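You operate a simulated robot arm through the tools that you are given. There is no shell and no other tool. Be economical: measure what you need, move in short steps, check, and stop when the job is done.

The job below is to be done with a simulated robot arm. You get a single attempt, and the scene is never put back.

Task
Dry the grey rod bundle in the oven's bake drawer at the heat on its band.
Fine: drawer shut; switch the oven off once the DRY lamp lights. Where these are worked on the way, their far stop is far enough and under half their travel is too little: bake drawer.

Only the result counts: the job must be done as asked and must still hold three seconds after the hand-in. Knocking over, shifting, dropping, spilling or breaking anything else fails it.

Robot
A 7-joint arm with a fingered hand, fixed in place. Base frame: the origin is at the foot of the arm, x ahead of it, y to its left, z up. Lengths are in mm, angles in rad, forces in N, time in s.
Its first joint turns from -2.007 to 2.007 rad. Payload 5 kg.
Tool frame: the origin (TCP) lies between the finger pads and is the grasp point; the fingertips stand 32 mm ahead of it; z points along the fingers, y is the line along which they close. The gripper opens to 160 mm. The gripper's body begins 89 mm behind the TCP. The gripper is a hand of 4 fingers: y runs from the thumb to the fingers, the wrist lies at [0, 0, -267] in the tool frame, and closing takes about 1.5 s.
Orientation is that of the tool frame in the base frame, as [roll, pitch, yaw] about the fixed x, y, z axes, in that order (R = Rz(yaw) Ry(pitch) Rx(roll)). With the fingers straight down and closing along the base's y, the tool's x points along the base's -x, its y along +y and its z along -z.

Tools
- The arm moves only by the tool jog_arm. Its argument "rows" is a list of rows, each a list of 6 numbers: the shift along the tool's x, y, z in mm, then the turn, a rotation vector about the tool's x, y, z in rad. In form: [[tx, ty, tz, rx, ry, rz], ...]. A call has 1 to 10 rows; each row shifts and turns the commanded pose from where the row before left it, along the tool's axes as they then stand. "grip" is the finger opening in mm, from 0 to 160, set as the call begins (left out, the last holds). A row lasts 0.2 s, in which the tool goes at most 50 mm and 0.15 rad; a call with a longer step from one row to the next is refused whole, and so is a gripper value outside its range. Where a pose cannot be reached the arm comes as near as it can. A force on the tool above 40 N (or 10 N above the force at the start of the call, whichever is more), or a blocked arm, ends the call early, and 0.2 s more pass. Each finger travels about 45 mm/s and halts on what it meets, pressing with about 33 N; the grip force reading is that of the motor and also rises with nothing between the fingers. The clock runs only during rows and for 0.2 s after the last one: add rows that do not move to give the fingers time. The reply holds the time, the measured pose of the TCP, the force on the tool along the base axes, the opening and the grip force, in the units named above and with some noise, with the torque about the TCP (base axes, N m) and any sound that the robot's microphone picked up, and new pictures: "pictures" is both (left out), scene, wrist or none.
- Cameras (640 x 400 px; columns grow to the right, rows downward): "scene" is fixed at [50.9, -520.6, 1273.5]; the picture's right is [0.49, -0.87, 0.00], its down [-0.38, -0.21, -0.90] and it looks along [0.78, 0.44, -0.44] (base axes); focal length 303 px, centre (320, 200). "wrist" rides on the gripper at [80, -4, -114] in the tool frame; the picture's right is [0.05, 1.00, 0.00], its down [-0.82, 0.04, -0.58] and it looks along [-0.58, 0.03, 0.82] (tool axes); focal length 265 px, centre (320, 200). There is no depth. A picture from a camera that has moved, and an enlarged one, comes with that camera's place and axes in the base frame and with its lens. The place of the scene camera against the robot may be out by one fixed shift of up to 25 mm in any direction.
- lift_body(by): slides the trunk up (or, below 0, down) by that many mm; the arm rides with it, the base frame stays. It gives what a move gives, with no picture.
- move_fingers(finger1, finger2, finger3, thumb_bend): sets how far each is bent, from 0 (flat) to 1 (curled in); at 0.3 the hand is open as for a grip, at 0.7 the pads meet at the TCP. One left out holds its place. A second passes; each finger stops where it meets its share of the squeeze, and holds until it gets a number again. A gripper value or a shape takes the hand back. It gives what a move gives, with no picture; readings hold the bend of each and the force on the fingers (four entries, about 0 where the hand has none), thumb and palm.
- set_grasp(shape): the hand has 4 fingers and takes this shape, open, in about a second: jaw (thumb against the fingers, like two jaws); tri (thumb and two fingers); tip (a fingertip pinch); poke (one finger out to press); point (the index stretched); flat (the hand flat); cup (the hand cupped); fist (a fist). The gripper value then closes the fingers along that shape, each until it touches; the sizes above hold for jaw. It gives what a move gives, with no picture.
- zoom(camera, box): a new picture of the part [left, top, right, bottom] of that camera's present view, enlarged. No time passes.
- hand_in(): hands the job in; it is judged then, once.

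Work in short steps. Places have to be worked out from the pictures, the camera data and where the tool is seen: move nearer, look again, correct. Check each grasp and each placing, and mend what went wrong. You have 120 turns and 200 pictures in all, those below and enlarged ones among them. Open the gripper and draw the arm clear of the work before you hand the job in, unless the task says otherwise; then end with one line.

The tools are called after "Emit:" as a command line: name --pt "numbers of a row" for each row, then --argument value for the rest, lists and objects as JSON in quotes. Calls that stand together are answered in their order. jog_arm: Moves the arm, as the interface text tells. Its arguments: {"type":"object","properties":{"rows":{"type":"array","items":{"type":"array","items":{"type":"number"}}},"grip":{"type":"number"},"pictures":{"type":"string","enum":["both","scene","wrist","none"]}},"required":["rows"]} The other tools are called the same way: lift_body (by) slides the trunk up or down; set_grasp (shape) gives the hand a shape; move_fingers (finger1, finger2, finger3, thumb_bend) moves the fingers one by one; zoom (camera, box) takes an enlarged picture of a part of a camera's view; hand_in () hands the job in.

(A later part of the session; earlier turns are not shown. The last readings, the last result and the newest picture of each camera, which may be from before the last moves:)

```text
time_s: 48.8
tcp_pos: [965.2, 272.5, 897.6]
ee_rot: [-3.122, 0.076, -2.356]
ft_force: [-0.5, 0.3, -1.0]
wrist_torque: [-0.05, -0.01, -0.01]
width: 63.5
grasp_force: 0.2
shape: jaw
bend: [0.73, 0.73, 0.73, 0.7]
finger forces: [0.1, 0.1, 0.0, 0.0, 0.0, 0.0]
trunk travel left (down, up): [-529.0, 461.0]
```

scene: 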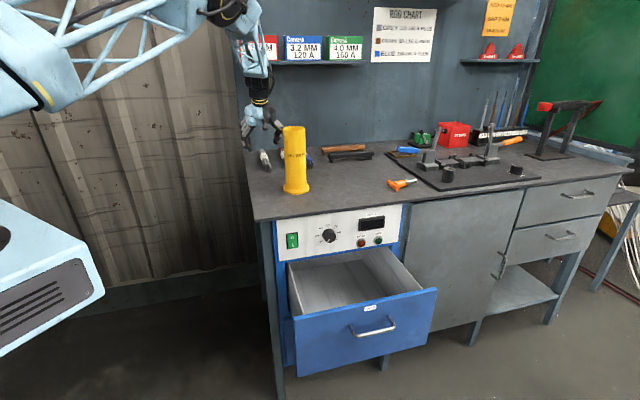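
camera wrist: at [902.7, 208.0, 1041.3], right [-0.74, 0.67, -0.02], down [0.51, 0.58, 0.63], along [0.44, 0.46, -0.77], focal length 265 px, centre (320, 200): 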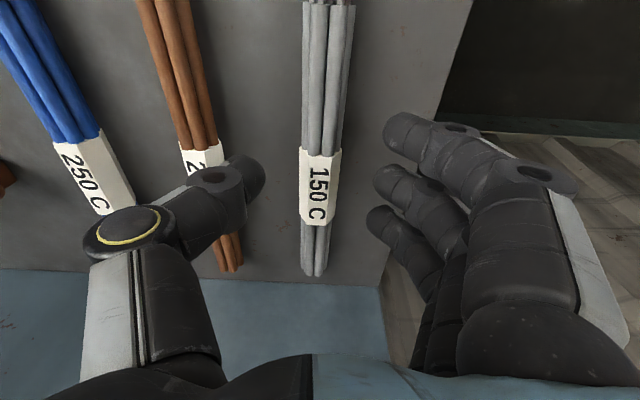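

Emit:
jog_arm --pt "0 0 3 0 0 0" --pt "0 0 2 0 0 0" --pt "0 0 0 0 0 0" --pictures "wrist"

```text
time_s: 49.5
tcp_pos: [966.0, 273.1, 896.1]
ee_rot: [-3.12, 0.077, -2.356]
ft_force: [-0.4, 1.4, 15.4]
wrist_torque: [0.13, 0.83, -0.1]
width: 63.9
grasp_force: 0.0
shape: jaw
bend: [0.75, 0.73, 0.73, 0.7]
finger forces: [15.1, 0.0, 0.0, 0.0, 0.0, 0.0]
trunk travel left (down, up): [-529.0, 461.0]
camera wrist: at [904.4, 208.2, 1002.0], right [-0.74, 0.67, -0.02], down [0.5, 0.58, 0.64], along [0.44, 0.46, -0.77], focal length 265 px, centre (320, 200)
```

wrist: 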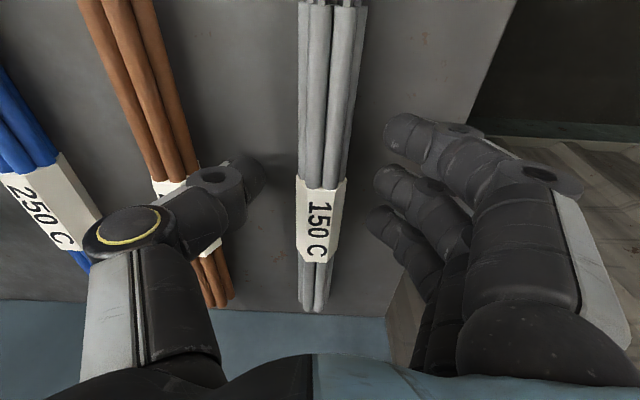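

Contact with the bench; raise 2.5 mm and close on the bundle.

Emit:
jog_arm --pt "0 0 -2.5 0 0 0" --pt "0 0 0 0 0 0" --pt "0 0 0 0 0 0" --pt "0 0 0 0 0 0" --pt "0 0 0 0 0 0" --pt "0 0 0 0 0 0" --pt "0 0 0 0 0 0" --grip 0 --pictures "wrist"

Emit:
zoom --camera "wrist" --box '[220, 120, 420, 245]'

```text
time_s: 51.1
tcp_pos: [965.5, 273.0, 895.7]
ee_rot: [-3.122, 0.077, -2.357]
ft_force: [0.2, -0.1, 3.6]
wrist_torque: [0.1, -0.06, 0.29]
width: 24.9
grasp_force: 32.7
shape: jaw
bend: [0.75, 0.72, 0.72, 0.7]
finger forces: [2.5, 13.3, 13.1, 0.1, 24.9, 0.1]
trunk travel left (down, up): [-529.0, 461.0]
camera wrist: at [904.6, 208.2, 1002.4], right [-0.74, 0.67, -0.02], down [0.51, 0.58, 0.64], along [0.44, 0.46, -0.77], focal length 265 px, centre (320, 200)
```

wrist: 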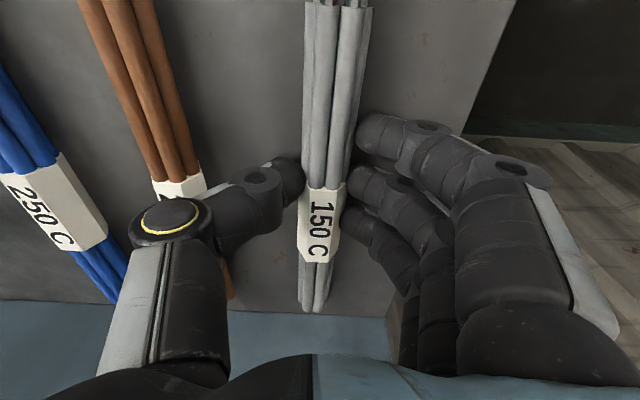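

```text
3.20 times, centred on (320, 182) of wrist
camera zoom: at [904.6, 208.2, 1002.4], right [-0.74, 0.67, -0.02], down [0.51, 0.58, 0.64], along [0.44, 0.46, -0.77], focal length 849 px, centre (320, 256)
```

zoom: 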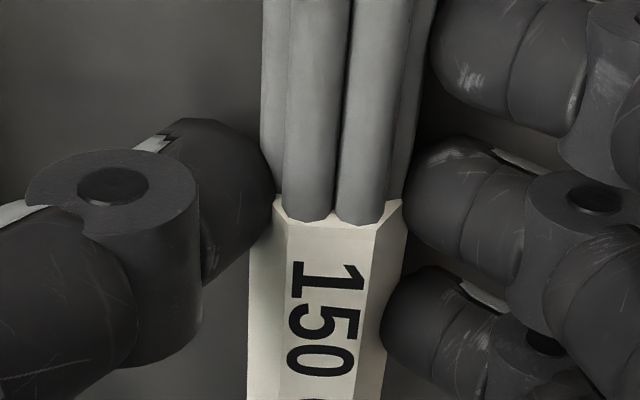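

Good grip: thumb 25 N against two fingers 13 N each. Lift 40 mm and check.

Emit:
lift_body --by 40

Emit:
jog_arm --pt "0 0 0 0 0 0"

```text
time_s: 52.0
tcp_pos: [965.8, 273.7, 935.5]
ee_rot: [-3.123, 0.073, -2.356]
ft_force: [-0.1, -0.1, -3.2]
wrist_torque: [-0.02, 0.04, 0.02]
width: 23.7
grasp_force: 33.1
shape: jaw
bend: [0.75, 0.72, 0.72, 0.7]
finger forces: [3.8, 12.6, 9.7, 0.0, 23.1, 0.0]
trunk travel left (down, up): [-569.0, 421.0]
```

```text
time_s: 52.4
tcp_pos: [966.1, 274.0, 935.3]
ee_rot: [-3.123, 0.075, -2.358]
ft_force: [-0.3, 0.3, -3.1]
wrist_torque: [-0.04, 0.05, -0.01]
width: 24.0
grasp_force: 32.9
shape: jaw
bend: [0.75, 0.72, 0.72, 0.7]
finger forces: [3.8, 12.7, 9.5, 0.0, 23.1, 0.0]
trunk travel left (down, up): [-569.0, 421.0]
camera wrist: at [905.0, 208.5, 1041.9], right [-0.74, 0.67, -0.02], down [0.51, 0.58, 0.64], along [0.44, 0.46, -0.77], focal length 265 px, centre (320, 200)
```

scene: 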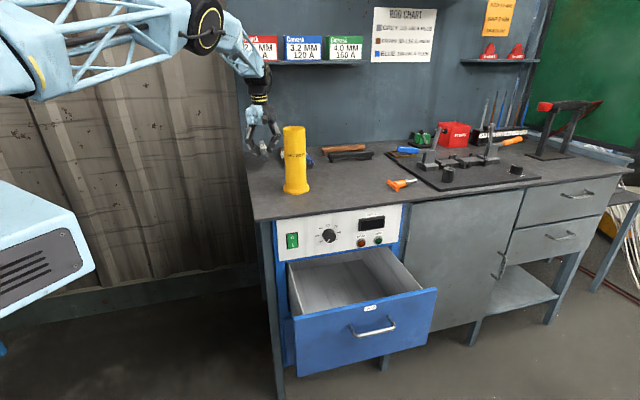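
wrist: 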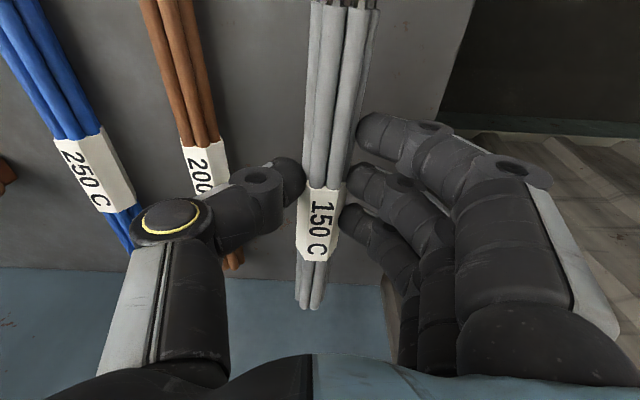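

Held securely (3 N weight). Lift a bit more, retract 100 mm from the shelf, then raise.

Emit:
lift_body --by 40

Emit:
jog_arm --pt "25 0 0 0 0 0" --pt "25 0 0 0 0 0" --pt "25 0 0 0 0 0" --pt "25 0 0 0 0 0" --pt "0 0 0 0 0 0" --pictures "none"

Emit:
lift_body --by 200

Emit:
jog_arm --pt "0 0 0 0 0 0"

```text
time_s: 53.2
tcp_pos: [966.5, 273.4, 974.3]
ee_rot: [-3.121, 0.074, -2.356]
ft_force: [0.4, -0.3, -2.8]
wrist_torque: [-0.05, 0.02, -0.01]
width: 23.8
grasp_force: 33.2
shape: jaw
bend: [0.75, 0.72, 0.72, 0.7]
finger forces: [3.9, 12.5, 9.5, 0.0, 23.0, 0.0]
trunk travel left (down, up): [-609.0, 381.0]
```

```text
time_s: 54.4
tcp_pos: [894.7, 202.1, 969.7]
ee_rot: [-3.121, 0.075, -2.357]
ft_force: [-0.2, -1.1, -2.8]
wrist_torque: [-0.05, 0.02, 0.03]
width: 23.8
grasp_force: 32.6
shape: jaw
bend: [0.75, 0.72, 0.72, 0.7]
finger forces: [3.7, 12.6, 9.4, 0.1, 23.2, 0.1]
trunk travel left (down, up): [-609.0, 381.0]
```

```text
time_s: 56.6
tcp_pos: [895.7, 202.1, 1170.3]
ee_rot: [-3.121, 0.075, -2.357]
ft_force: [-0.5, -0.8, -3.6]
wrist_torque: [-0.05, 0.07, 0.03]
width: 23.9
grasp_force: 32.9
shape: jaw
bend: [0.75, 0.72, 0.72, 0.7]
finger forces: [3.8, 12.5, 9.5, 0.1, 23.1, 0.0]
trunk travel left (down, up): [-809.0, 181.0]
```

```text
time_s: 57.0
tcp_pos: [896.0, 201.8, 1170.5]
ee_rot: [-3.121, 0.073, -2.356]
ft_force: [-0.5, 0.2, -3.3]
wrist_torque: [-0.03, 0.04, 0.0]
width: 23.6
grasp_force: 33.2
shape: jaw
bend: [0.75, 0.72, 0.72, 0.7]
finger forces: [3.8, 12.5, 9.4, 0.0, 23.2, 0.1]
trunk travel left (down, up): [-809.0, 181.0]
camera wrist: at [834.5, 137.3, 1277.3], right [-0.74, 0.67, -0.02], down [0.51, 0.58, 0.64], along [0.44, 0.46, -0.77], focal length 265 px, centre (320, 200)
```

scene: 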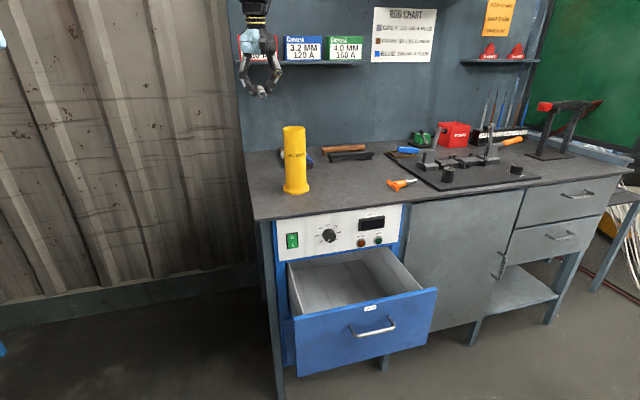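
wrist: 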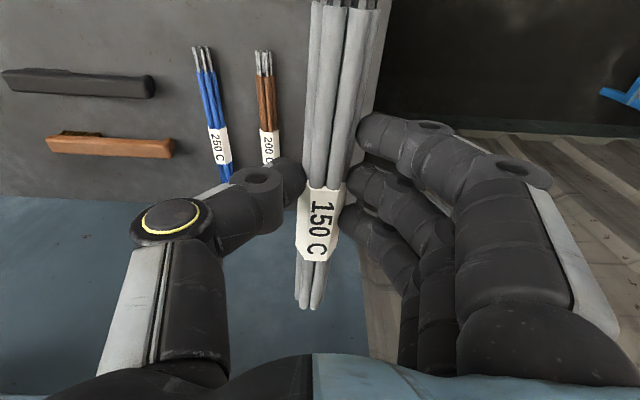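

Bundle held steadily. Straighten tilt and travel above the canister toward the drawer at (u≈660, n≈300).

Emit:
jog_arm --pt "0 0 0 0 0.074 0" --pt "40 -14 0 0 0 0" --pt "40 -14 0 0 0 0" --pt "40 -14 0 0 0 0" --pt "40 -14 0 0 0 0" --pt "40 -14 0 0 0 0" --pt "40 -14 0 0 0 0" --pt "0 0 0 0 0 0" --pictures "none"

Emit:
jog_arm --pt "40 -14 0 0 0 0" --pt "40 -14 0 0 0 0" --pt "40 -14 0 0 0 0" --pt "40 -14 0 0 0 0" --pt "40 -14 0 0 0 0" --pt "40 -14 0 0 0 0" --pt "0 0 0 0 0 0"

```text
time_s: 58.8
tcp_pos: [785.1, -28.1, 1173.8]
ee_rot: [-3.122, 0.001, -2.356]
ft_force: [-0.2, 0.7, -3.5]
wrist_torque: [-0.05, 0.03, -0.01]
width: 23.9
grasp_force: 33.0
shape: jaw
bend: [0.75, 0.72, 0.72, 0.7]
finger forces: [3.8, 12.5, 9.3, 0.1, 23.3, 0.0]
trunk travel left (down, up): [-809.0, 181.0]
```

```text
time_s: 60.4
tcp_pos: [673.2, -256.1, 1174.0]
ee_rot: [-3.122, -0.001, -2.356]
ft_force: [1.2, 0.0, -3.1]
wrist_torque: [-0.06, 0.0, 0.01]
width: 23.7
grasp_force: 32.6
shape: jaw
bend: [0.75, 0.72, 0.72, 0.7]
finger forces: [3.8, 12.4, 9.3, 0.0, 23.2, 0.0]
trunk travel left (down, up): [-809.0, 181.0]
camera wrist: at [618.3, -315.7, 1286.6], right [-0.74, 0.67, -0.02], down [0.54, 0.61, 0.58], along [0.4, 0.42, -0.82], focal length 265 px, centre (320, 200)
```

scene: 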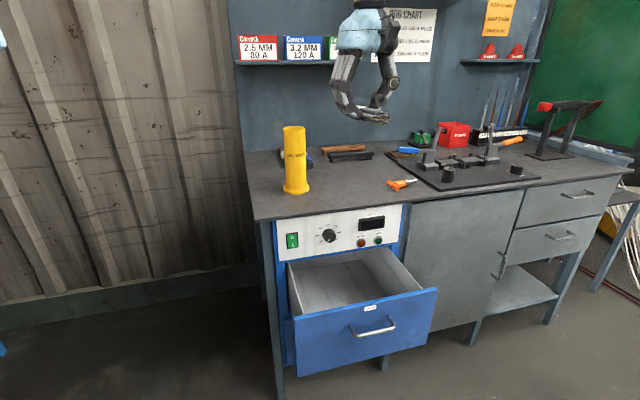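
wrist: 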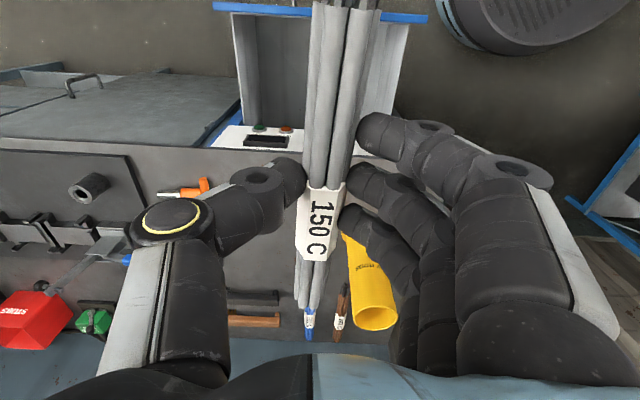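

Drawer interior spans u≈494–820, front lip at n≈224. Rotate the hand 90° so the bundle lies across the drawer.

Emit:
jog_arm --pt "0 0 0 0 0 0.15" --pt "0 0 0 0 0 0.15" --pt "0 0 0 0 0 0.15" --pt "0 0 0 0 0 0.15" --pt "0 0 0 0 0 0.15" --pt "0 0 0 0 0 0.15" --pt "0 0 0 0 0 0.15" --pt "0 0 0 0 0 0.15" --pt "0 0 0 0 0 0.15" --pt "0 0 0 0 0 0.15" --pictures "none"

Emit:
jog_arm --pt "0 0 0 0 0 0.07" --pt "0 0 0 0 0 0"

```text
time_s: 62.6
tcp_pos: [673.7, -256.1, 1174.4]
ee_rot: [3.141, 0.02, 2.424]
ft_force: [-0.9, -0.2, -3.8]
wrist_torque: [0.0, 0.05, 0.0]
width: 23.4
grasp_force: 33.0
shape: jaw
bend: [0.75, 0.72, 0.72, 0.7]
finger forces: [4.1, 12.0, 9.5, 0.0, 23.0, 0.1]
trunk travel left (down, up): [-809.0, 181.0]
```

```text
time_s: 63.2
tcp_pos: [673.9, -255.4, 1173.6]
ee_rot: [3.141, 0.018, 2.356]
ft_force: [0.0, -0.1, -2.7]
wrist_torque: [0.04, 0.04, -0.03]
width: 23.4
grasp_force: 32.5
shape: jaw
bend: [0.75, 0.72, 0.72, 0.7]
finger forces: [4.0, 12.0, 9.3, 0.0, 22.9, 0.1]
trunk travel left (down, up): [-809.0, 181.0]
camera wrist: at [613.2, -201.7, 1285.1], right [0.67, 0.74, 0.0], down [0.6, -0.54, 0.59], along [0.44, -0.4, -0.8], focal length 265 px, centre (320, 200)
```

scene: 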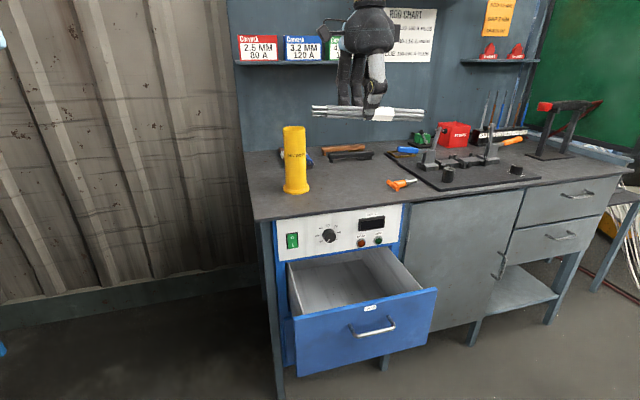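
wrist: 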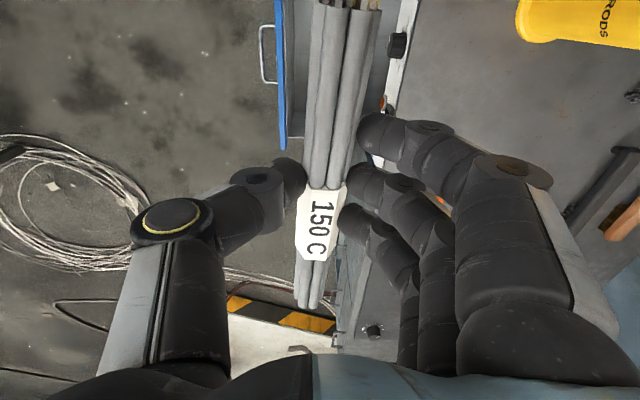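

Bundle now lies along u. Shift to n≈314 so thumb clears the drawer lip and fingers clear the bench edge, then lower with the trunk in stages.

Emit:
jog_arm --pt "6 18 0 0 0.018 0" --pt "0 0 0 0 0 0" --pictures "none"

Emit:
lift_body --by -260

Emit:
jog_arm --pt "0 0 0 0 0 0"

```text
time_s: 63.8
tcp_pos: [681.4, -240.9, 1172.9]
ee_rot: [3.14, 0.002, 2.356]
ft_force: [-0.8, 0.1, -3.4]
wrist_torque: [0.01, 0.03, 0.0]
width: 23.7
grasp_force: 33.0
shape: jaw
bend: [0.75, 0.72, 0.72, 0.7]
finger forces: [4.0, 12.1, 9.4, 0.0, 23.0, 0.1]
trunk travel left (down, up): [-809.0, 181.0]
```

```text
time_s: 66.5
tcp_pos: [680.6, -241.2, 912.2]
ee_rot: [3.141, 0.002, 2.357]
ft_force: [-0.7, -0.3, -3.4]
wrist_torque: [0.01, 0.03, 0.03]
width: 23.4
grasp_force: 32.9
shape: jaw
bend: [0.75, 0.72, 0.72, 0.7]
finger forces: [3.9, 12.0, 9.2, 0.1, 23.0, 0.0]
trunk travel left (down, up): [-549.0, 441.0]
```

```text
time_s: 66.8
tcp_pos: [680.0, -240.8, 912.8]
ee_rot: [3.14, 0.004, 2.355]
ft_force: [0.5, 0.1, -3.4]
wrist_torque: [0.03, 0.02, 0.04]
width: 23.7
grasp_force: 33.1
shape: jaw
bend: [0.75, 0.72, 0.72, 0.7]
finger forces: [4.0, 12.0, 9.3, 0.1, 22.9, 0.1]
trunk travel left (down, up): [-549.0, 441.0]
camera wrist: at [621.9, -187.5, 1025.3], right [0.67, 0.74, 0.0], down [0.61, -0.55, 0.58], along [0.43, -0.39, -0.82], focal length 265 px, centre (320, 200)
```

scene: 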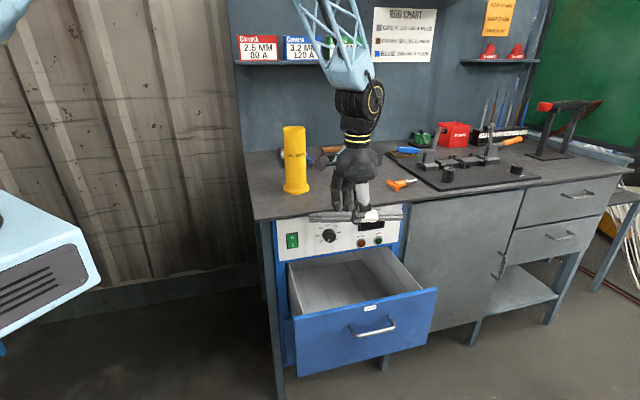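
wrist: 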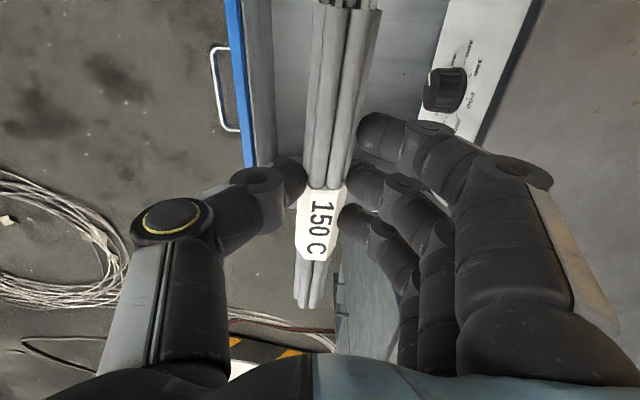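

Bench edge is at n≈415, drawer lip inner n≈226, floor z≈548. Shift to n≈318 and lower to z≈650.

Emit:
jog_arm --pt "0 8 0 0 0 0" --pt "0 0 0 0 0 0" --pictures "none"

Emit:
lift_body --by -180

Emit:
jog_arm --pt "0 0 0 0 0 0"

```text
time_s: 67.5
tcp_pos: [687.0, -235.1, 913.4]
ee_rot: [-3.141, 0.0, 2.355]
ft_force: [0.2, -0.2, -3.4]
wrist_torque: [0.03, 0.02, 0.02]
width: 23.6
grasp_force: 33.7
shape: jaw
bend: [0.75, 0.72, 0.72, 0.7]
finger forces: [4.1, 12.0, 9.2, 0.1, 22.9, 0.1]
trunk travel left (down, up): [-549.0, 441.0]
```

```text
time_s: 69.5
tcp_pos: [688.3, -235.3, 732.6]
ee_rot: [3.138, 0.001, 2.357]
ft_force: [0.3, 0.1, -4.3]
wrist_torque: [0.02, 0.02, -0.02]
width: 23.4
grasp_force: 32.4
shape: jaw
bend: [0.75, 0.72, 0.72, 0.7]
finger forces: [4.2, 12.0, 9.1, 0.1, 23.0, 0.1]
trunk travel left (down, up): [-369.0, 621.0]
```

```text
time_s: 69.8
tcp_pos: [687.7, -235.5, 732.7]
ee_rot: [3.139, 0.003, 2.358]
ft_force: [-0.9, -1.1, -3.3]
wrist_torque: [0.02, 0.03, 0.02]
width: 23.4
grasp_force: 33.3
shape: jaw
bend: [0.75, 0.72, 0.72, 0.7]
finger forces: [4.1, 11.9, 9.1, 0.0, 22.9, 0.0]
trunk travel left (down, up): [-369.0, 621.0]
camera wrist: at [627.9, -181.9, 845.7], right [0.67, 0.74, 0.0], down [0.61, -0.55, 0.58], along [0.43, -0.39, -0.82], focal length 265 px, centre (320, 200)
```

scene: 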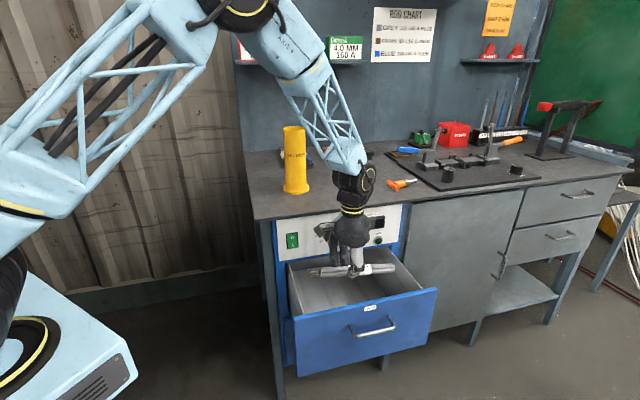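
wrist: 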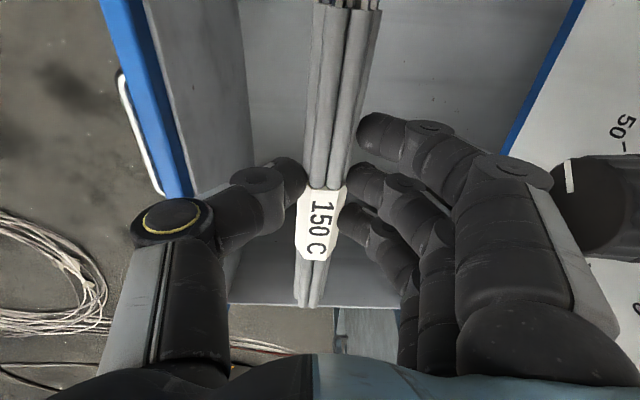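

Clearances look right; the knuckles are close to the knob, so shift 4 mm toward the front and lower 100 more.

Emit:
jog_arm --pt "0 -4 0 0 0 0" --pt "0 0 0 0 0 0" --pictures "none"

Emit:
lift_body --by -100

Emit:
jog_arm --pt "0 0 0 0 0 0"

```text
time_s: 70.5
tcp_pos: [684.4, -237.5, 732.4]
ee_rot: [3.141, 0.001, 2.356]
ft_force: [-0.2, 0.7, -2.4]
wrist_torque: [0.01, 0.04, 0.02]
width: 23.6
grasp_force: 32.5
shape: jaw
bend: [0.75, 0.72, 0.72, 0.7]
finger forces: [4.1, 11.9, 9.1, 0.0, 22.9, 0.0]
trunk travel left (down, up): [-369.0, 621.0]
```

```text
time_s: 71.8
tcp_pos: [684.7, -237.6, 632.9]
ee_rot: [3.139, 0.003, 2.357]
ft_force: [-0.2, 0.2, -3.5]
wrist_torque: [-0.01, 0.02, 0.05]
width: 23.5
grasp_force: 33.1
shape: jaw
bend: [0.75, 0.72, 0.72, 0.7]
finger forces: [4.1, 12.1, 9.1, 0.1, 22.8, 0.1]
trunk travel left (down, up): [-269.0, 721.0]
```

```text
time_s: 72.2
tcp_pos: [684.8, -237.6, 633.4]
ee_rot: [3.139, 0.002, 2.356]
ft_force: [0.6, -0.4, -3.3]
wrist_torque: [0.03, 0.01, 0.02]
width: 23.3
grasp_force: 33.1
shape: jaw
bend: [0.75, 0.72, 0.72, 0.7]
finger forces: [4.1, 12.0, 9.1, 0.1, 23.0, 0.0]
trunk travel left (down, up): [-269.0, 721.0]
camera wrist: at [625.0, -184.8, 745.2], right [0.67, 0.74, 0.0], down [0.61, -0.55, 0.58], along [0.43, -0.39, -0.82], focal length 265 px, centre (320, 200)
```

scene: 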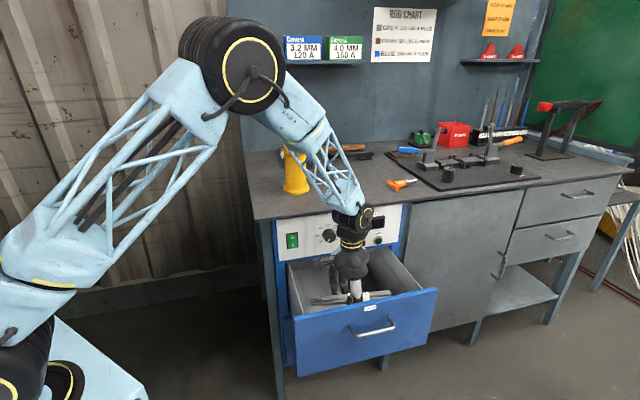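
wrist: 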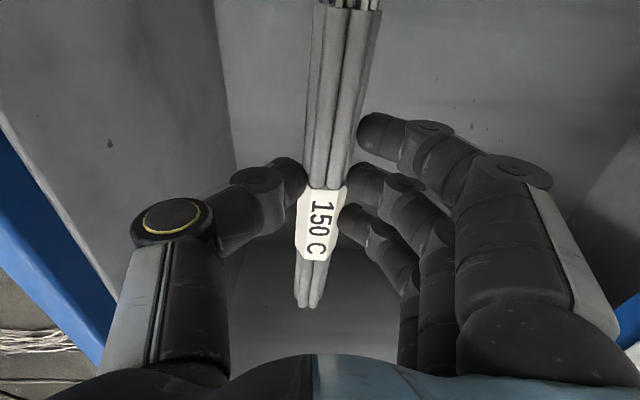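

All clear inside the drawer. Lower 40 mm more, then feel for the floor with small steps.

Emit:
lift_body --by -40

Emit:
jog_arm --pt "0 0 3 0 0 0" --pt "0 0 3 0 0 0" --pt "0 0 0 0 0 0" --pictures "none"

```text
time_s: 73.0
tcp_pos: [684.3, -237.6, 593.5]
ee_rot: [3.14, 0.002, 2.356]
ft_force: [0.7, 0.2, -2.7]
wrist_torque: [0.0, -0.01, -0.03]
width: 23.6
grasp_force: 32.8
shape: jaw
bend: [0.75, 0.72, 0.72, 0.7]
finger forces: [4.1, 12.0, 9.1, 0.0, 22.9, 0.0]
trunk travel left (down, up): [-229.0, 761.0]
```

```text
time_s: 73.8
tcp_pos: [683.8, -237.4, 586.4]
ee_rot: [3.139, 0.0, 2.357]
ft_force: [0.4, -0.5, -3.9]
wrist_torque: [0.05, 0.04, -0.03]
width: 23.1
grasp_force: 32.6
shape: jaw
bend: [0.75, 0.72, 0.72, 0.7]
finger forces: [4.1, 12.0, 9.2, 0.1, 22.9, 0.1]
trunk travel left (down, up): [-229.0, 761.0]
```

Emit:
jog_arm --pt "0 0 3 0 0 0" --pt "0 0 3 0 0 0" --pt "0 0 3 0 0 0" --pt "0 0 0 0 0 0" --pictures "wrist"

```text
time_s: 74.8
tcp_pos: [682.6, -236.0, 576.9]
ee_rot: [3.141, 0.002, 2.358]
ft_force: [-0.6, -0.7, -3.3]
wrist_torque: [0.02, 0.04, 0.01]
width: 23.7
grasp_force: 32.9
shape: jaw
bend: [0.75, 0.72, 0.72, 0.7]
finger forces: [4.1, 12.0, 9.1, 0.1, 22.9, 0.0]
trunk travel left (down, up): [-229.0, 761.0]
camera wrist: at [624.7, -183.5, 690.0], right [0.67, 0.74, 0.0], down [0.61, -0.55, 0.58], along [0.43, -0.39, -0.82], focal length 265 px, centre (320, 200)
```

wrist: 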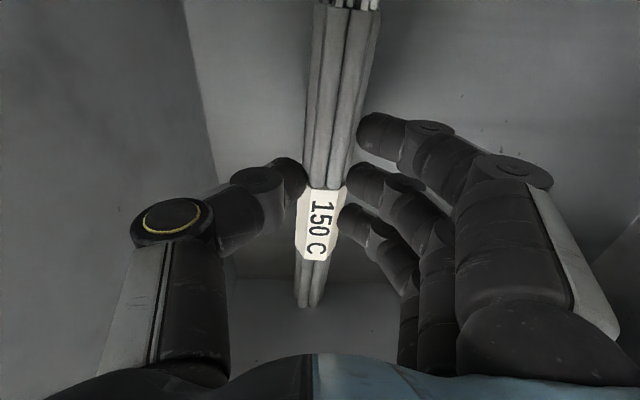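

Floor looks to be nearer z≈500. Lower another 25 mm via trunk, then feel.

Emit:
lift_body --by -25

Emit:
jog_arm --pt "0 0 4 0 0 0" --pt "0 0 4 0 0 0" --pt "0 0 0 0 0 0"

```text
time_s: 75.5
tcp_pos: [684.1, -236.0, 551.7]
ee_rot: [3.139, 0.002, 2.355]
ft_force: [0.4, -0.5, -2.9]
wrist_torque: [0.0, 0.04, -0.03]
width: 23.2
grasp_force: 33.1
shape: jaw
bend: [0.75, 0.72, 0.72, 0.7]
finger forces: [4.1, 12.0, 9.1, 0.1, 22.9, 0.0]
trunk travel left (down, up): [-204.0, 786.0]
```

```text
time_s: 76.3
tcp_pos: [683.3, -235.5, 543.7]
ee_rot: [3.142, 0.001, 2.355]
ft_force: [0.3, 0.0, -2.6]
wrist_torque: [0.02, 0.04, 0.01]
width: 23.3
grasp_force: 33.4
shape: jaw
bend: [0.75, 0.72, 0.72, 0.7]
finger forces: [4.1, 12.1, 9.1, 0.0, 23.0, 0.0]
trunk travel left (down, up): [-204.0, 786.0]
camera wrist: at [625.0, -183.0, 656.8], right [0.67, 0.74, 0.0], down [0.61, -0.55, 0.58], along [0.43, -0.39, -0.82], focal length 265 px, centre (320, 200)
```

scene: 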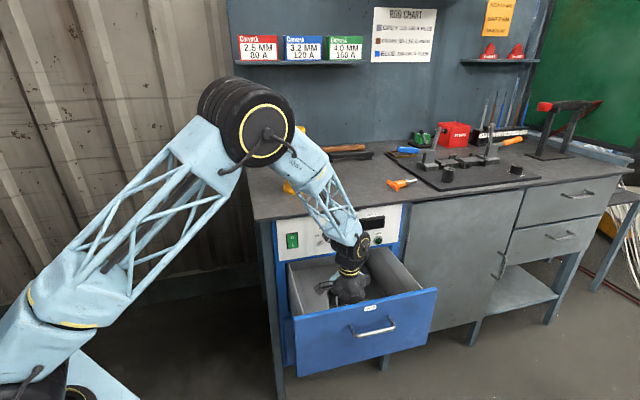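
wrist: 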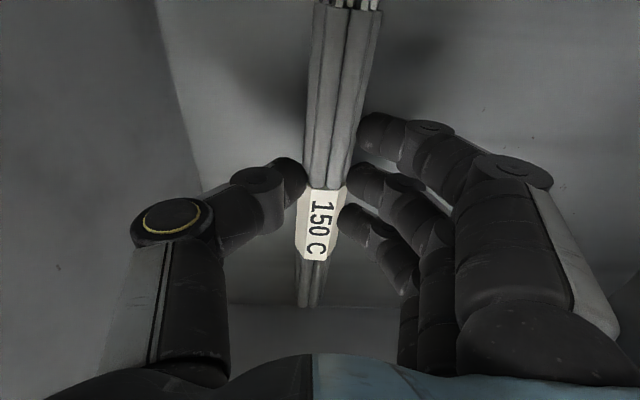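

Emit:
jog_arm --pt "0 0 4 0 0 0" --pt "0 0 4 0 0 0" --pt "0 0 4 0 0 0" --pt "0 0 0 0 0 0" --pictures "none"

```text
time_s: 77.3
tcp_pos: [685.0, -236.4, 530.6]
ee_rot: [3.14, 0.002, 2.356]
ft_force: [0.6, 0.9, -2.1]
wrist_torque: [-0.07, -0.09, 0.05]
width: 23.4
grasp_force: 33.6
shape: jaw
bend: [0.75, 0.72, 0.72, 0.7]
finger forces: [3.1, 11.7, 11.6, 0.1, 22.9, 0.0]
trunk travel left (down, up): [-204.0, 786.0]
```

Slight change: an end is touching. A bit more.

Emit:
jog_arm --pt "0 0 2 0 0 0" --pt "0 0 0 0 0 0" --pictures "none"

Emit:
jog_arm --pt "0 0 2 0 0 0" --pt "0 0 0 0 0 0" --pictures "wrist"

```text
time_s: 77.9
tcp_pos: [684.1, -235.4, 530.0]
ee_rot: [3.14, 0.002, 2.355]
ft_force: [0.9, 0.6, -2.0]
wrist_torque: [-0.08, -0.16, 0.04]
width: 23.4
grasp_force: 33.0
shape: jaw
bend: [0.75, 0.72, 0.72, 0.7]
finger forces: [2.8, 10.9, 12.4, 0.1, 22.6, 0.0]
trunk travel left (down, up): [-204.0, 786.0]
```

```text
time_s: 78.5
tcp_pos: [683.6, -236.0, 527.6]
ee_rot: [3.14, 0.002, 2.357]
ft_force: [1.6, -0.7, -2.3]
wrist_torque: [-0.14, -0.18, 0.03]
width: 23.0
grasp_force: 33.6
shape: jaw
bend: [0.75, 0.71, 0.72, 0.7]
finger forces: [2.5, 10.4, 12.7, 0.0, 22.5, 0.0]
trunk travel left (down, up): [-204.0, 786.0]
camera wrist: at [624.7, -183.0, 641.1], right [0.67, 0.74, 0.0], down [0.61, -0.55, 0.58], along [0.43, -0.39, -0.82], focal length 265 px, centre (320, 200)
```

wrist: 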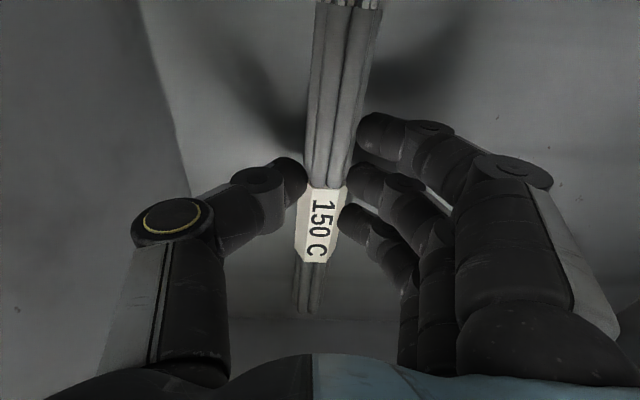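

The bundle is essentially on the floor. Open modestly (to 46) to avoid pressing the thumb against the drawer front.

Emit:
jog_arm --pt "0 0 0 0 0 0" --pt "0 0 0 0 0 0" --pt "0 0 0 0 0 0" --pt "0 0 0 0 0 0" --pt "0 0 0 0 0 0" --grip 46 --pictures "wrist"

```text
time_s: 79.7
tcp_pos: [684.5, -235.9, 528.5]
ee_rot: [3.139, 0.002, 2.356]
ft_force: [-0.2, 0.0, 0.7]
wrist_torque: [0.03, -0.02, 0.02]
width: 45.8
grasp_force: 0.0
shape: jaw
bend: [0.73, 0.73, 0.73, 0.7]
finger forces: [0.0, 0.1, 0.1, 0.0, 0.1, 0.0]
trunk travel left (down, up): [-204.0, 786.0]
camera wrist: at [624.6, -183.0, 641.3], right [0.67, 0.74, 0.0], down [0.61, -0.55, 0.58], along [0.43, -0.39, -0.82], focal length 265 px, centre (320, 200)
```

wrist: 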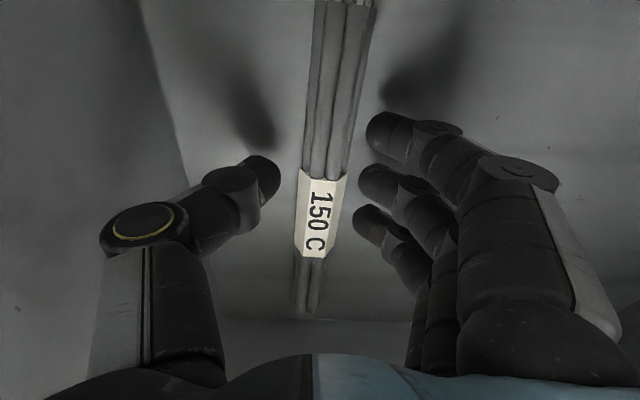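

Bundle released and lying free in the drawer. Raise the hand straight up by the trunk in two stages.

Emit:
lift_body --by 120

Emit:
lift_body --by 400

Emit:
jog_arm --pt "0 0 0 0 0 0"

```text
time_s: 81.2
tcp_pos: [684.6, -235.5, 648.1]
ee_rot: [-3.141, 0.002, 2.355]
ft_force: [0.3, 0.7, 0.4]
wrist_torque: [-0.02, -0.01, -0.05]
width: 45.3
grasp_force: 0.1
shape: jaw
bend: [0.73, 0.73, 0.73, 0.7]
finger forces: [0.1, 0.0, 0.1, 0.0, 0.0, 0.1]
trunk travel left (down, up): [-324.0, 666.0]
```

```text
time_s: 85.0
tcp_pos: [684.4, -236.2, 1048.6]
ee_rot: [3.14, 0.0, 2.355]
ft_force: [0.3, 0.1, -0.3]
wrist_torque: [-0.02, 0.0, 0.03]
width: 45.4
grasp_force: 0.0
shape: jaw
bend: [0.73, 0.73, 0.73, 0.7]
finger forces: [0.0, 0.0, 0.1, 0.0, 0.0, 0.0]
trunk travel left (down, up): [-724.0, 266.0]
```

```text
time_s: 85.5
tcp_pos: [683.5, -236.0, 1049.3]
ee_rot: [3.139, 0.003, 2.356]
ft_force: [0.8, 1.0, -0.7]
wrist_torque: [-0.01, -0.03, 0.01]
width: 45.5
grasp_force: 0.0
shape: jaw
bend: [0.73, 0.73, 0.73, 0.7]
finger forces: [0.0, 0.0, 0.1, 0.0, 0.0, 0.0]
trunk travel left (down, up): [-724.0, 266.0]
camera wrist: at [624.7, -183.0, 1161.2], right [0.67, 0.74, 0.0], down [0.61, -0.55, 0.58], along [0.43, -0.39, -0.82], focal length 265 px, centre (320, 200)
```

scene: 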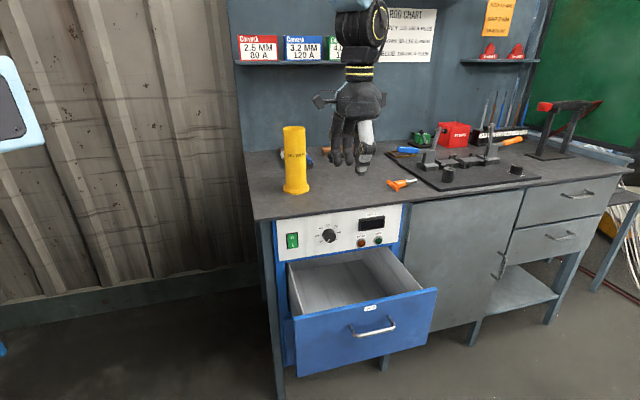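
wrist: 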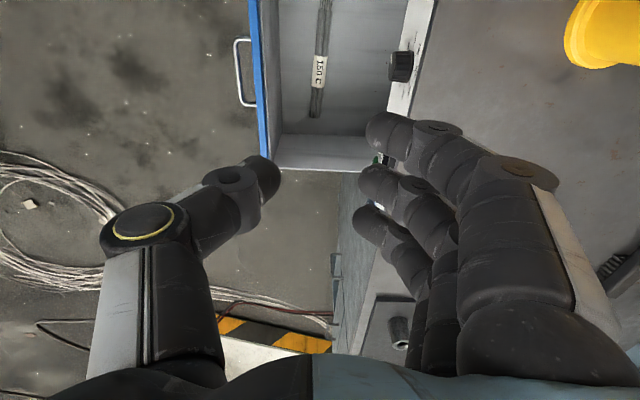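

The bundle lies in the drawer. Now rotate the hand to horizontal again (about tool x) to push the drawer shut.

Emit:
jog_arm --pt "0 0 0 -0.15 0 0" --pt "0 0 0 -0.15 0 0" --pt "0 0 0 -0.15 0 0" --pt "0 0 0 -0.15 0 0" --pt "0 0 0 -0.15 0 0" --pt "0 0 0 -0.15 0 0" --pt "0 0 0 -0.15 0 0" --pt "0 0 0 -0.15 0 0" --pt "0 0 0 -0.15 0 0" --pt "0 0 0 -0.15 0 0" --grip 0 --pictures "none"

Emit:
jog_arm --pt "0 0 0 -0.07 0 0" --pt "0 0 -40 0 0 0" --pt "0 0 -40 0 0 0" --pt "0 0 -40 0 0 0" --pt "0 0 -40 0 0 0" --pt "0 0 -15 0 0 0" --pt "0 0 0 0 0 0"

```text
time_s: 87.7
tcp_pos: [684.1, -234.8, 1047.8]
ee_rot: [1.639, 0.001, 2.358]
ft_force: [0.5, 0.6, -0.7]
wrist_torque: [0.03, -0.02, -0.07]
width: 0.0
grasp_force: 32.7
shape: jaw
bend: [0.7, 0.63, 0.7, 0.67]
finger forces: [0.1, 0.0, 0.0, 0.1, 0.1, 0.0]
trunk travel left (down, up): [-724.0, 266.0]
```

```text
time_s: 89.2
tcp_pos: [569.5, -342.5, 1042.8]
ee_rot: [1.561, -0.004, 2.383]
ft_force: [0.4, 0.5, 0.1]
wrist_torque: [0.0, -0.01, 0.02]
width: 0.1
grasp_force: 33.4
shape: jaw
bend: [0.7, 0.63, 0.7, 0.67]
finger forces: [0.0, 0.0, 0.0, 0.1, 0.0, 0.1]
trunk travel left (down, up): [-724.0, 266.0]
camera wrist: at [434.4, -370.4, 1038.7], right [-0.04, 0.03, 1.0], down [0.2, -0.98, 0.04], along [0.98, 0.2, 0.04], focal length 265 px, centre (320, 200)
```

scene: 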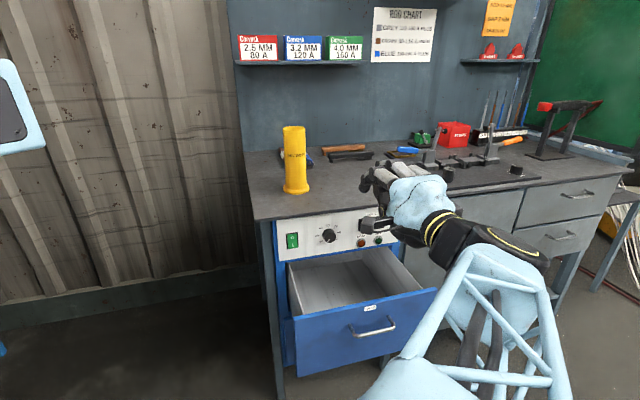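
wrist: 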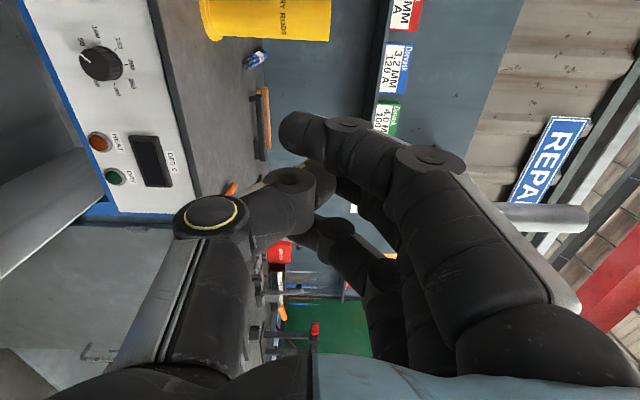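

Tips at n≈192, drawer face ~208. Back 8 mm more and lower the trunk so the tips face the drawer front above the handle (z≈664).

Emit:
jog_arm --pt "-10 0 -8 0 -0.02 0" --pt "0 0 0 0 0 0" --pictures "none"

Emit:
lift_body --by -376

Emit:
jog_arm --pt "0 0 0 0 0 0"

```text
time_s: 89.8
tcp_pos: [570.8, -355.5, 1046.5]
ee_rot: [1.561, -0.004, 2.364]
ft_force: [0.7, -0.4, 0.5]
wrist_torque: [-0.01, -0.01, 0.03]
width: 0.1
grasp_force: 32.7
shape: jaw
bend: [0.7, 0.63, 0.7, 0.67]
finger forces: [0.0, 0.1, 0.0, 0.1, 0.1, 0.0]
trunk travel left (down, up): [-724.0, 266.0]
```

```text
time_s: 93.5
tcp_pos: [578.9, -359.2, 676.3]
ee_rot: [1.59, 0.001, 2.368]
ft_force: [0.0, 0.2, -1.2]
wrist_torque: [-0.01, -0.04, -0.02]
width: 0.0
grasp_force: 32.9
shape: jaw
bend: [0.7, 0.63, 0.7, 0.67]
finger forces: [0.0, 0.1, 0.0, 0.0, 0.0, 0.0]
trunk travel left (down, up): [-348.0, 642.0]
```

```text
time_s: 93.9
tcp_pos: [578.6, -359.6, 675.0]
ee_rot: [1.589, -0.001, 2.368]
ft_force: [-0.2, -0.5, -0.2]
wrist_torque: [0.02, -0.02, 0.03]
width: 0.0
grasp_force: 32.6
shape: jaw
bend: [0.7, 0.63, 0.7, 0.67]
finger forces: [0.0, 0.0, 0.1, 0.0, 0.0, 0.0]
trunk travel left (down, up): [-348.0, 642.0]
camera wrist: at [441.2, -386.0, 671.9], right [-0.02, 0.05, 1.0], down [0.18, -0.98, 0.05], along [0.98, 0.18, 0.01], focal length 265 px, centre (320, 200)
```

scene: 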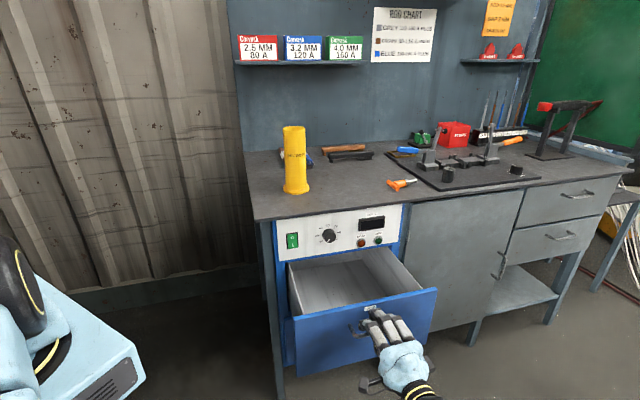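
wrist: 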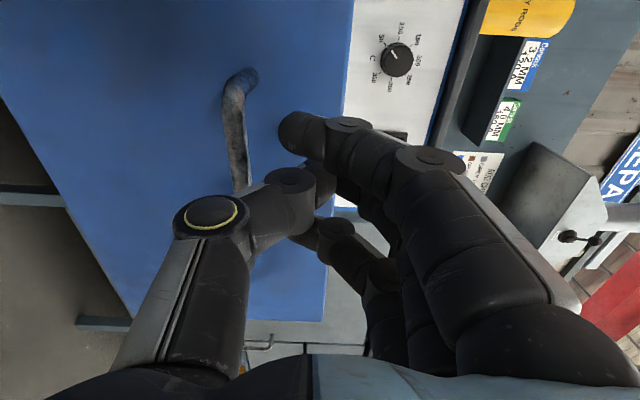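

Drawer rim is at z≈685; lower 13 mm and push toward the bench.

Emit:
jog_arm --pt "0 -13 0 0 0 0" --pt "0 0 15 0 0 0" --pt "0 0 15 0 0 0" --pt "0 0 15 0 0 0" --pt "0 0 15 0 0 0" --pt "0 0 15 0 0 0" --pt "0 0 0 0 0 0"

```text
time_s: 95.5
tcp_pos: [615.0, -320.7, 658.0]
ee_rot: [1.569, 0.001, 2.336]
ft_force: [1.1, -0.4, 0.6]
wrist_torque: [-0.02, 0.01, 0.02]
width: 0.1
grasp_force: 33.1
shape: jaw
bend: [0.7, 0.63, 0.7, 0.67]
finger forces: [0.1, 0.0, 0.0, 0.1, 0.1, 0.0]
trunk travel left (down, up): [-348.0, 642.0]
camera wrist: at [478.0, -341.7, 653.7], right [-0.04, 0.04, 1.0], down [0.15, -0.99, 0.04], along [0.99, 0.15, 0.03], focal length 265 px, centre (320, 200)
```

scene: 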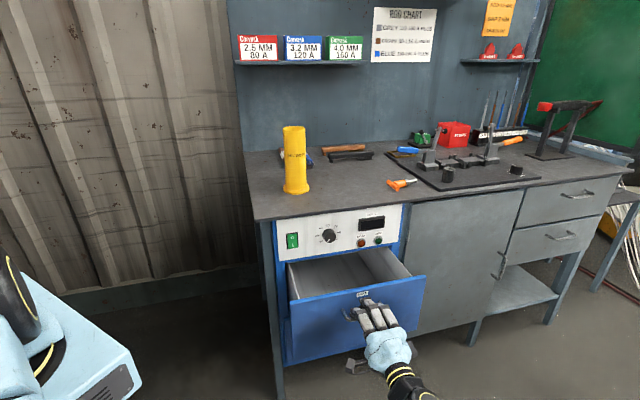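
wrist: 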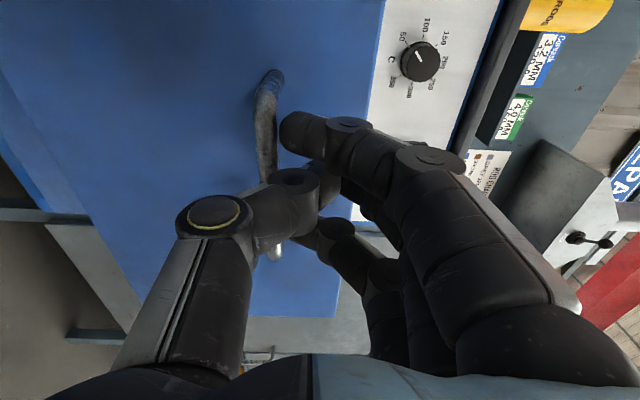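

Drawer is sliding in. Continue pushing.

Emit:
jog_arm --pt "0 0 22 0 0.01 0" --pt "0 0 22 0 0.01 0" --pt "0 0 22 0 0 0" --pt "0 0 22 0 0 0" --pt "0 0 22 0 0 0" --pt "0 0 22 0 0 0" --pt "0 0 22 0 0 0" --pt "0 0 15 0 0 0" --pt "0 0 10 0 0 0" --pt "0 0 0 0 0 0"

```text
time_s: 97.9
tcp_pos: [735.8, -224.6, 666.6]
ee_rot: [1.621, 0.04, 2.343]
ft_force: [-0.5, 0.3, -0.1]
wrist_torque: [-0.02, -0.04, -0.01]
width: 0.0
grasp_force: 33.1
shape: jaw
bend: [0.7, 0.62, 0.7, 0.67]
finger forces: [0.0, 0.1, 0.0, 0.0, 0.0, 0.0]
trunk travel left (down, up): [-348.0, 642.0]
stopped in row 10: the arm was blocked; the commanded pose is now the measured one
camera wrist: at [599.4, -247.3, 664.6], right [-0.03, 0.1, 0.99], down [0.15, -0.98, 0.1], along [0.99, 0.16, 0.01], focal length 265 px, centre (320, 200)
```

scene: 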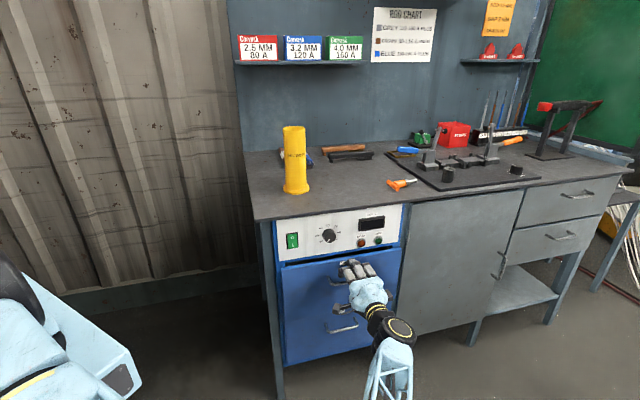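
wrist: 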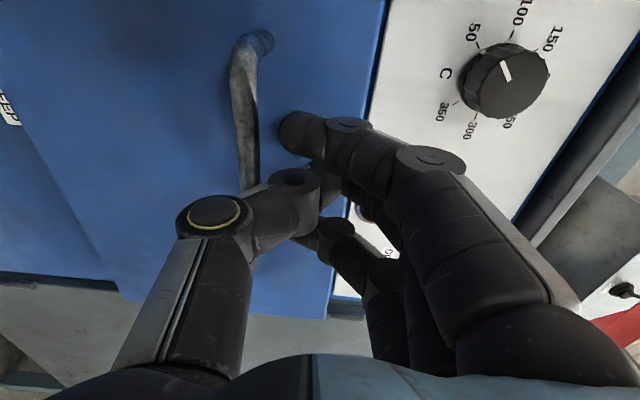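

The arm stalled without force (joint limit?). Check how far the drawer is from shut.

Emit:
zoom --camera "scene" --box '[260, 190, 420, 290]'

```text
4.00 times, centred on (340, 240) of scene
camera zoom: at [50.9, -520.6, 1273.5], right [0.49, -0.87, 0.0], down [-0.38, -0.21, -0.9], along [0.78, 0.44, -0.44], focal length 1213 px, centre (240, 40)
```

zoom: 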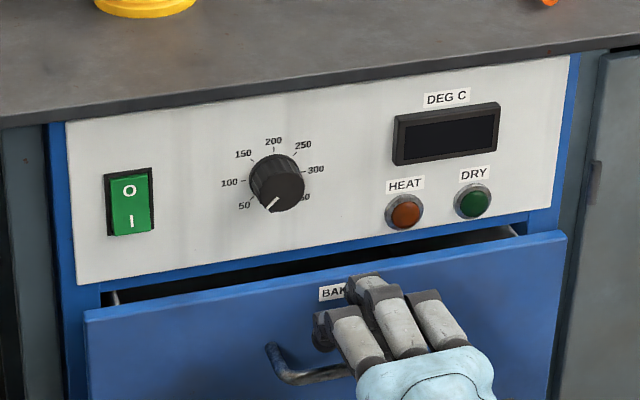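

About 40 mm remain; the arm is at an awkward trunk height. Back off 60, lower the trunk 120 while raising the arm, then push again.

Emit:
jog_arm --pt "0 0 -30 -0.05 0 0" --pt "0 0 -40 0 0 0" --pt "0 40 0 0 0 0" --pt "0 40 0 0 0 0" --pt "0 35 0 0 0 0" --pt "0 0 0 0 0 0" --pictures "none"

Emit:
lift_body --by -120

Emit:
jog_arm --pt "0 0 0 0 0 0"

```text
time_s: 99.3
tcp_pos: [683.9, -268.9, 783.8]
ee_rot: [1.567, 0.036, 2.342]
ft_force: [-0.1, 0.2, 0.0]
wrist_torque: [-0.01, 0.04, 0.03]
width: 0.0
grasp_force: 32.7
shape: jaw
bend: [0.7, 0.62, 0.7, 0.68]
finger forces: [0.0, 0.0, 0.0, 0.0, 0.0, 0.1]
trunk travel left (down, up): [-348.0, 642.0]
```

```text
time_s: 100.8
tcp_pos: [684.6, -269.2, 662.8]
ee_rot: [1.568, 0.035, 2.342]
ft_force: [0.2, 0.3, -0.2]
wrist_torque: [0.0, -0.02, 0.02]
width: 0.0
grasp_force: 33.4
shape: jaw
bend: [0.7, 0.62, 0.7, 0.68]
finger forces: [0.0, 0.0, 0.0, 0.1, 0.0, 0.0]
trunk travel left (down, up): [-228.0, 762.0]
```

```text
time_s: 101.2
tcp_pos: [684.0, -268.9, 663.9]
ee_rot: [1.567, 0.036, 2.342]
ft_force: [0.5, -0.1, -0.3]
wrist_torque: [-0.05, 0.03, 0.0]
width: 0.2
grasp_force: 33.0
shape: jaw
bend: [0.7, 0.62, 0.7, 0.68]
finger forces: [0.0, 0.1, 0.0, 0.1, 0.1, 0.1]
trunk travel left (down, up): [-228.0, 762.0]
camera wrist: at [547.1, -292.4, 655.0], right [-0.06, 0.06, 1.0], down [0.15, -0.99, 0.07], along [0.99, 0.16, 0.05], focal length 265 px, centre (320, 200)
```

scene: 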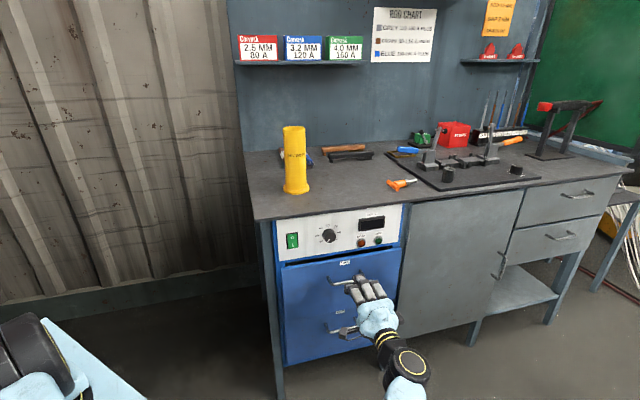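
wrist: 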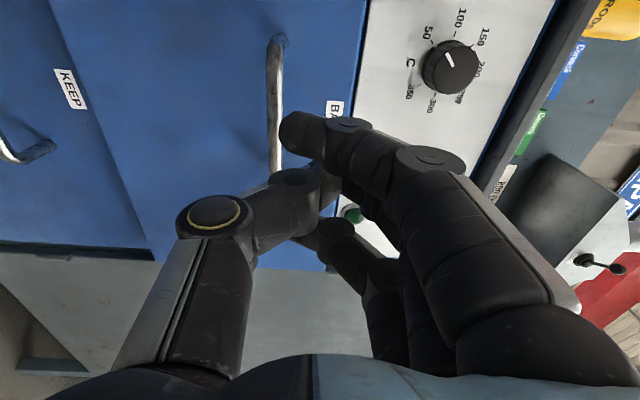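

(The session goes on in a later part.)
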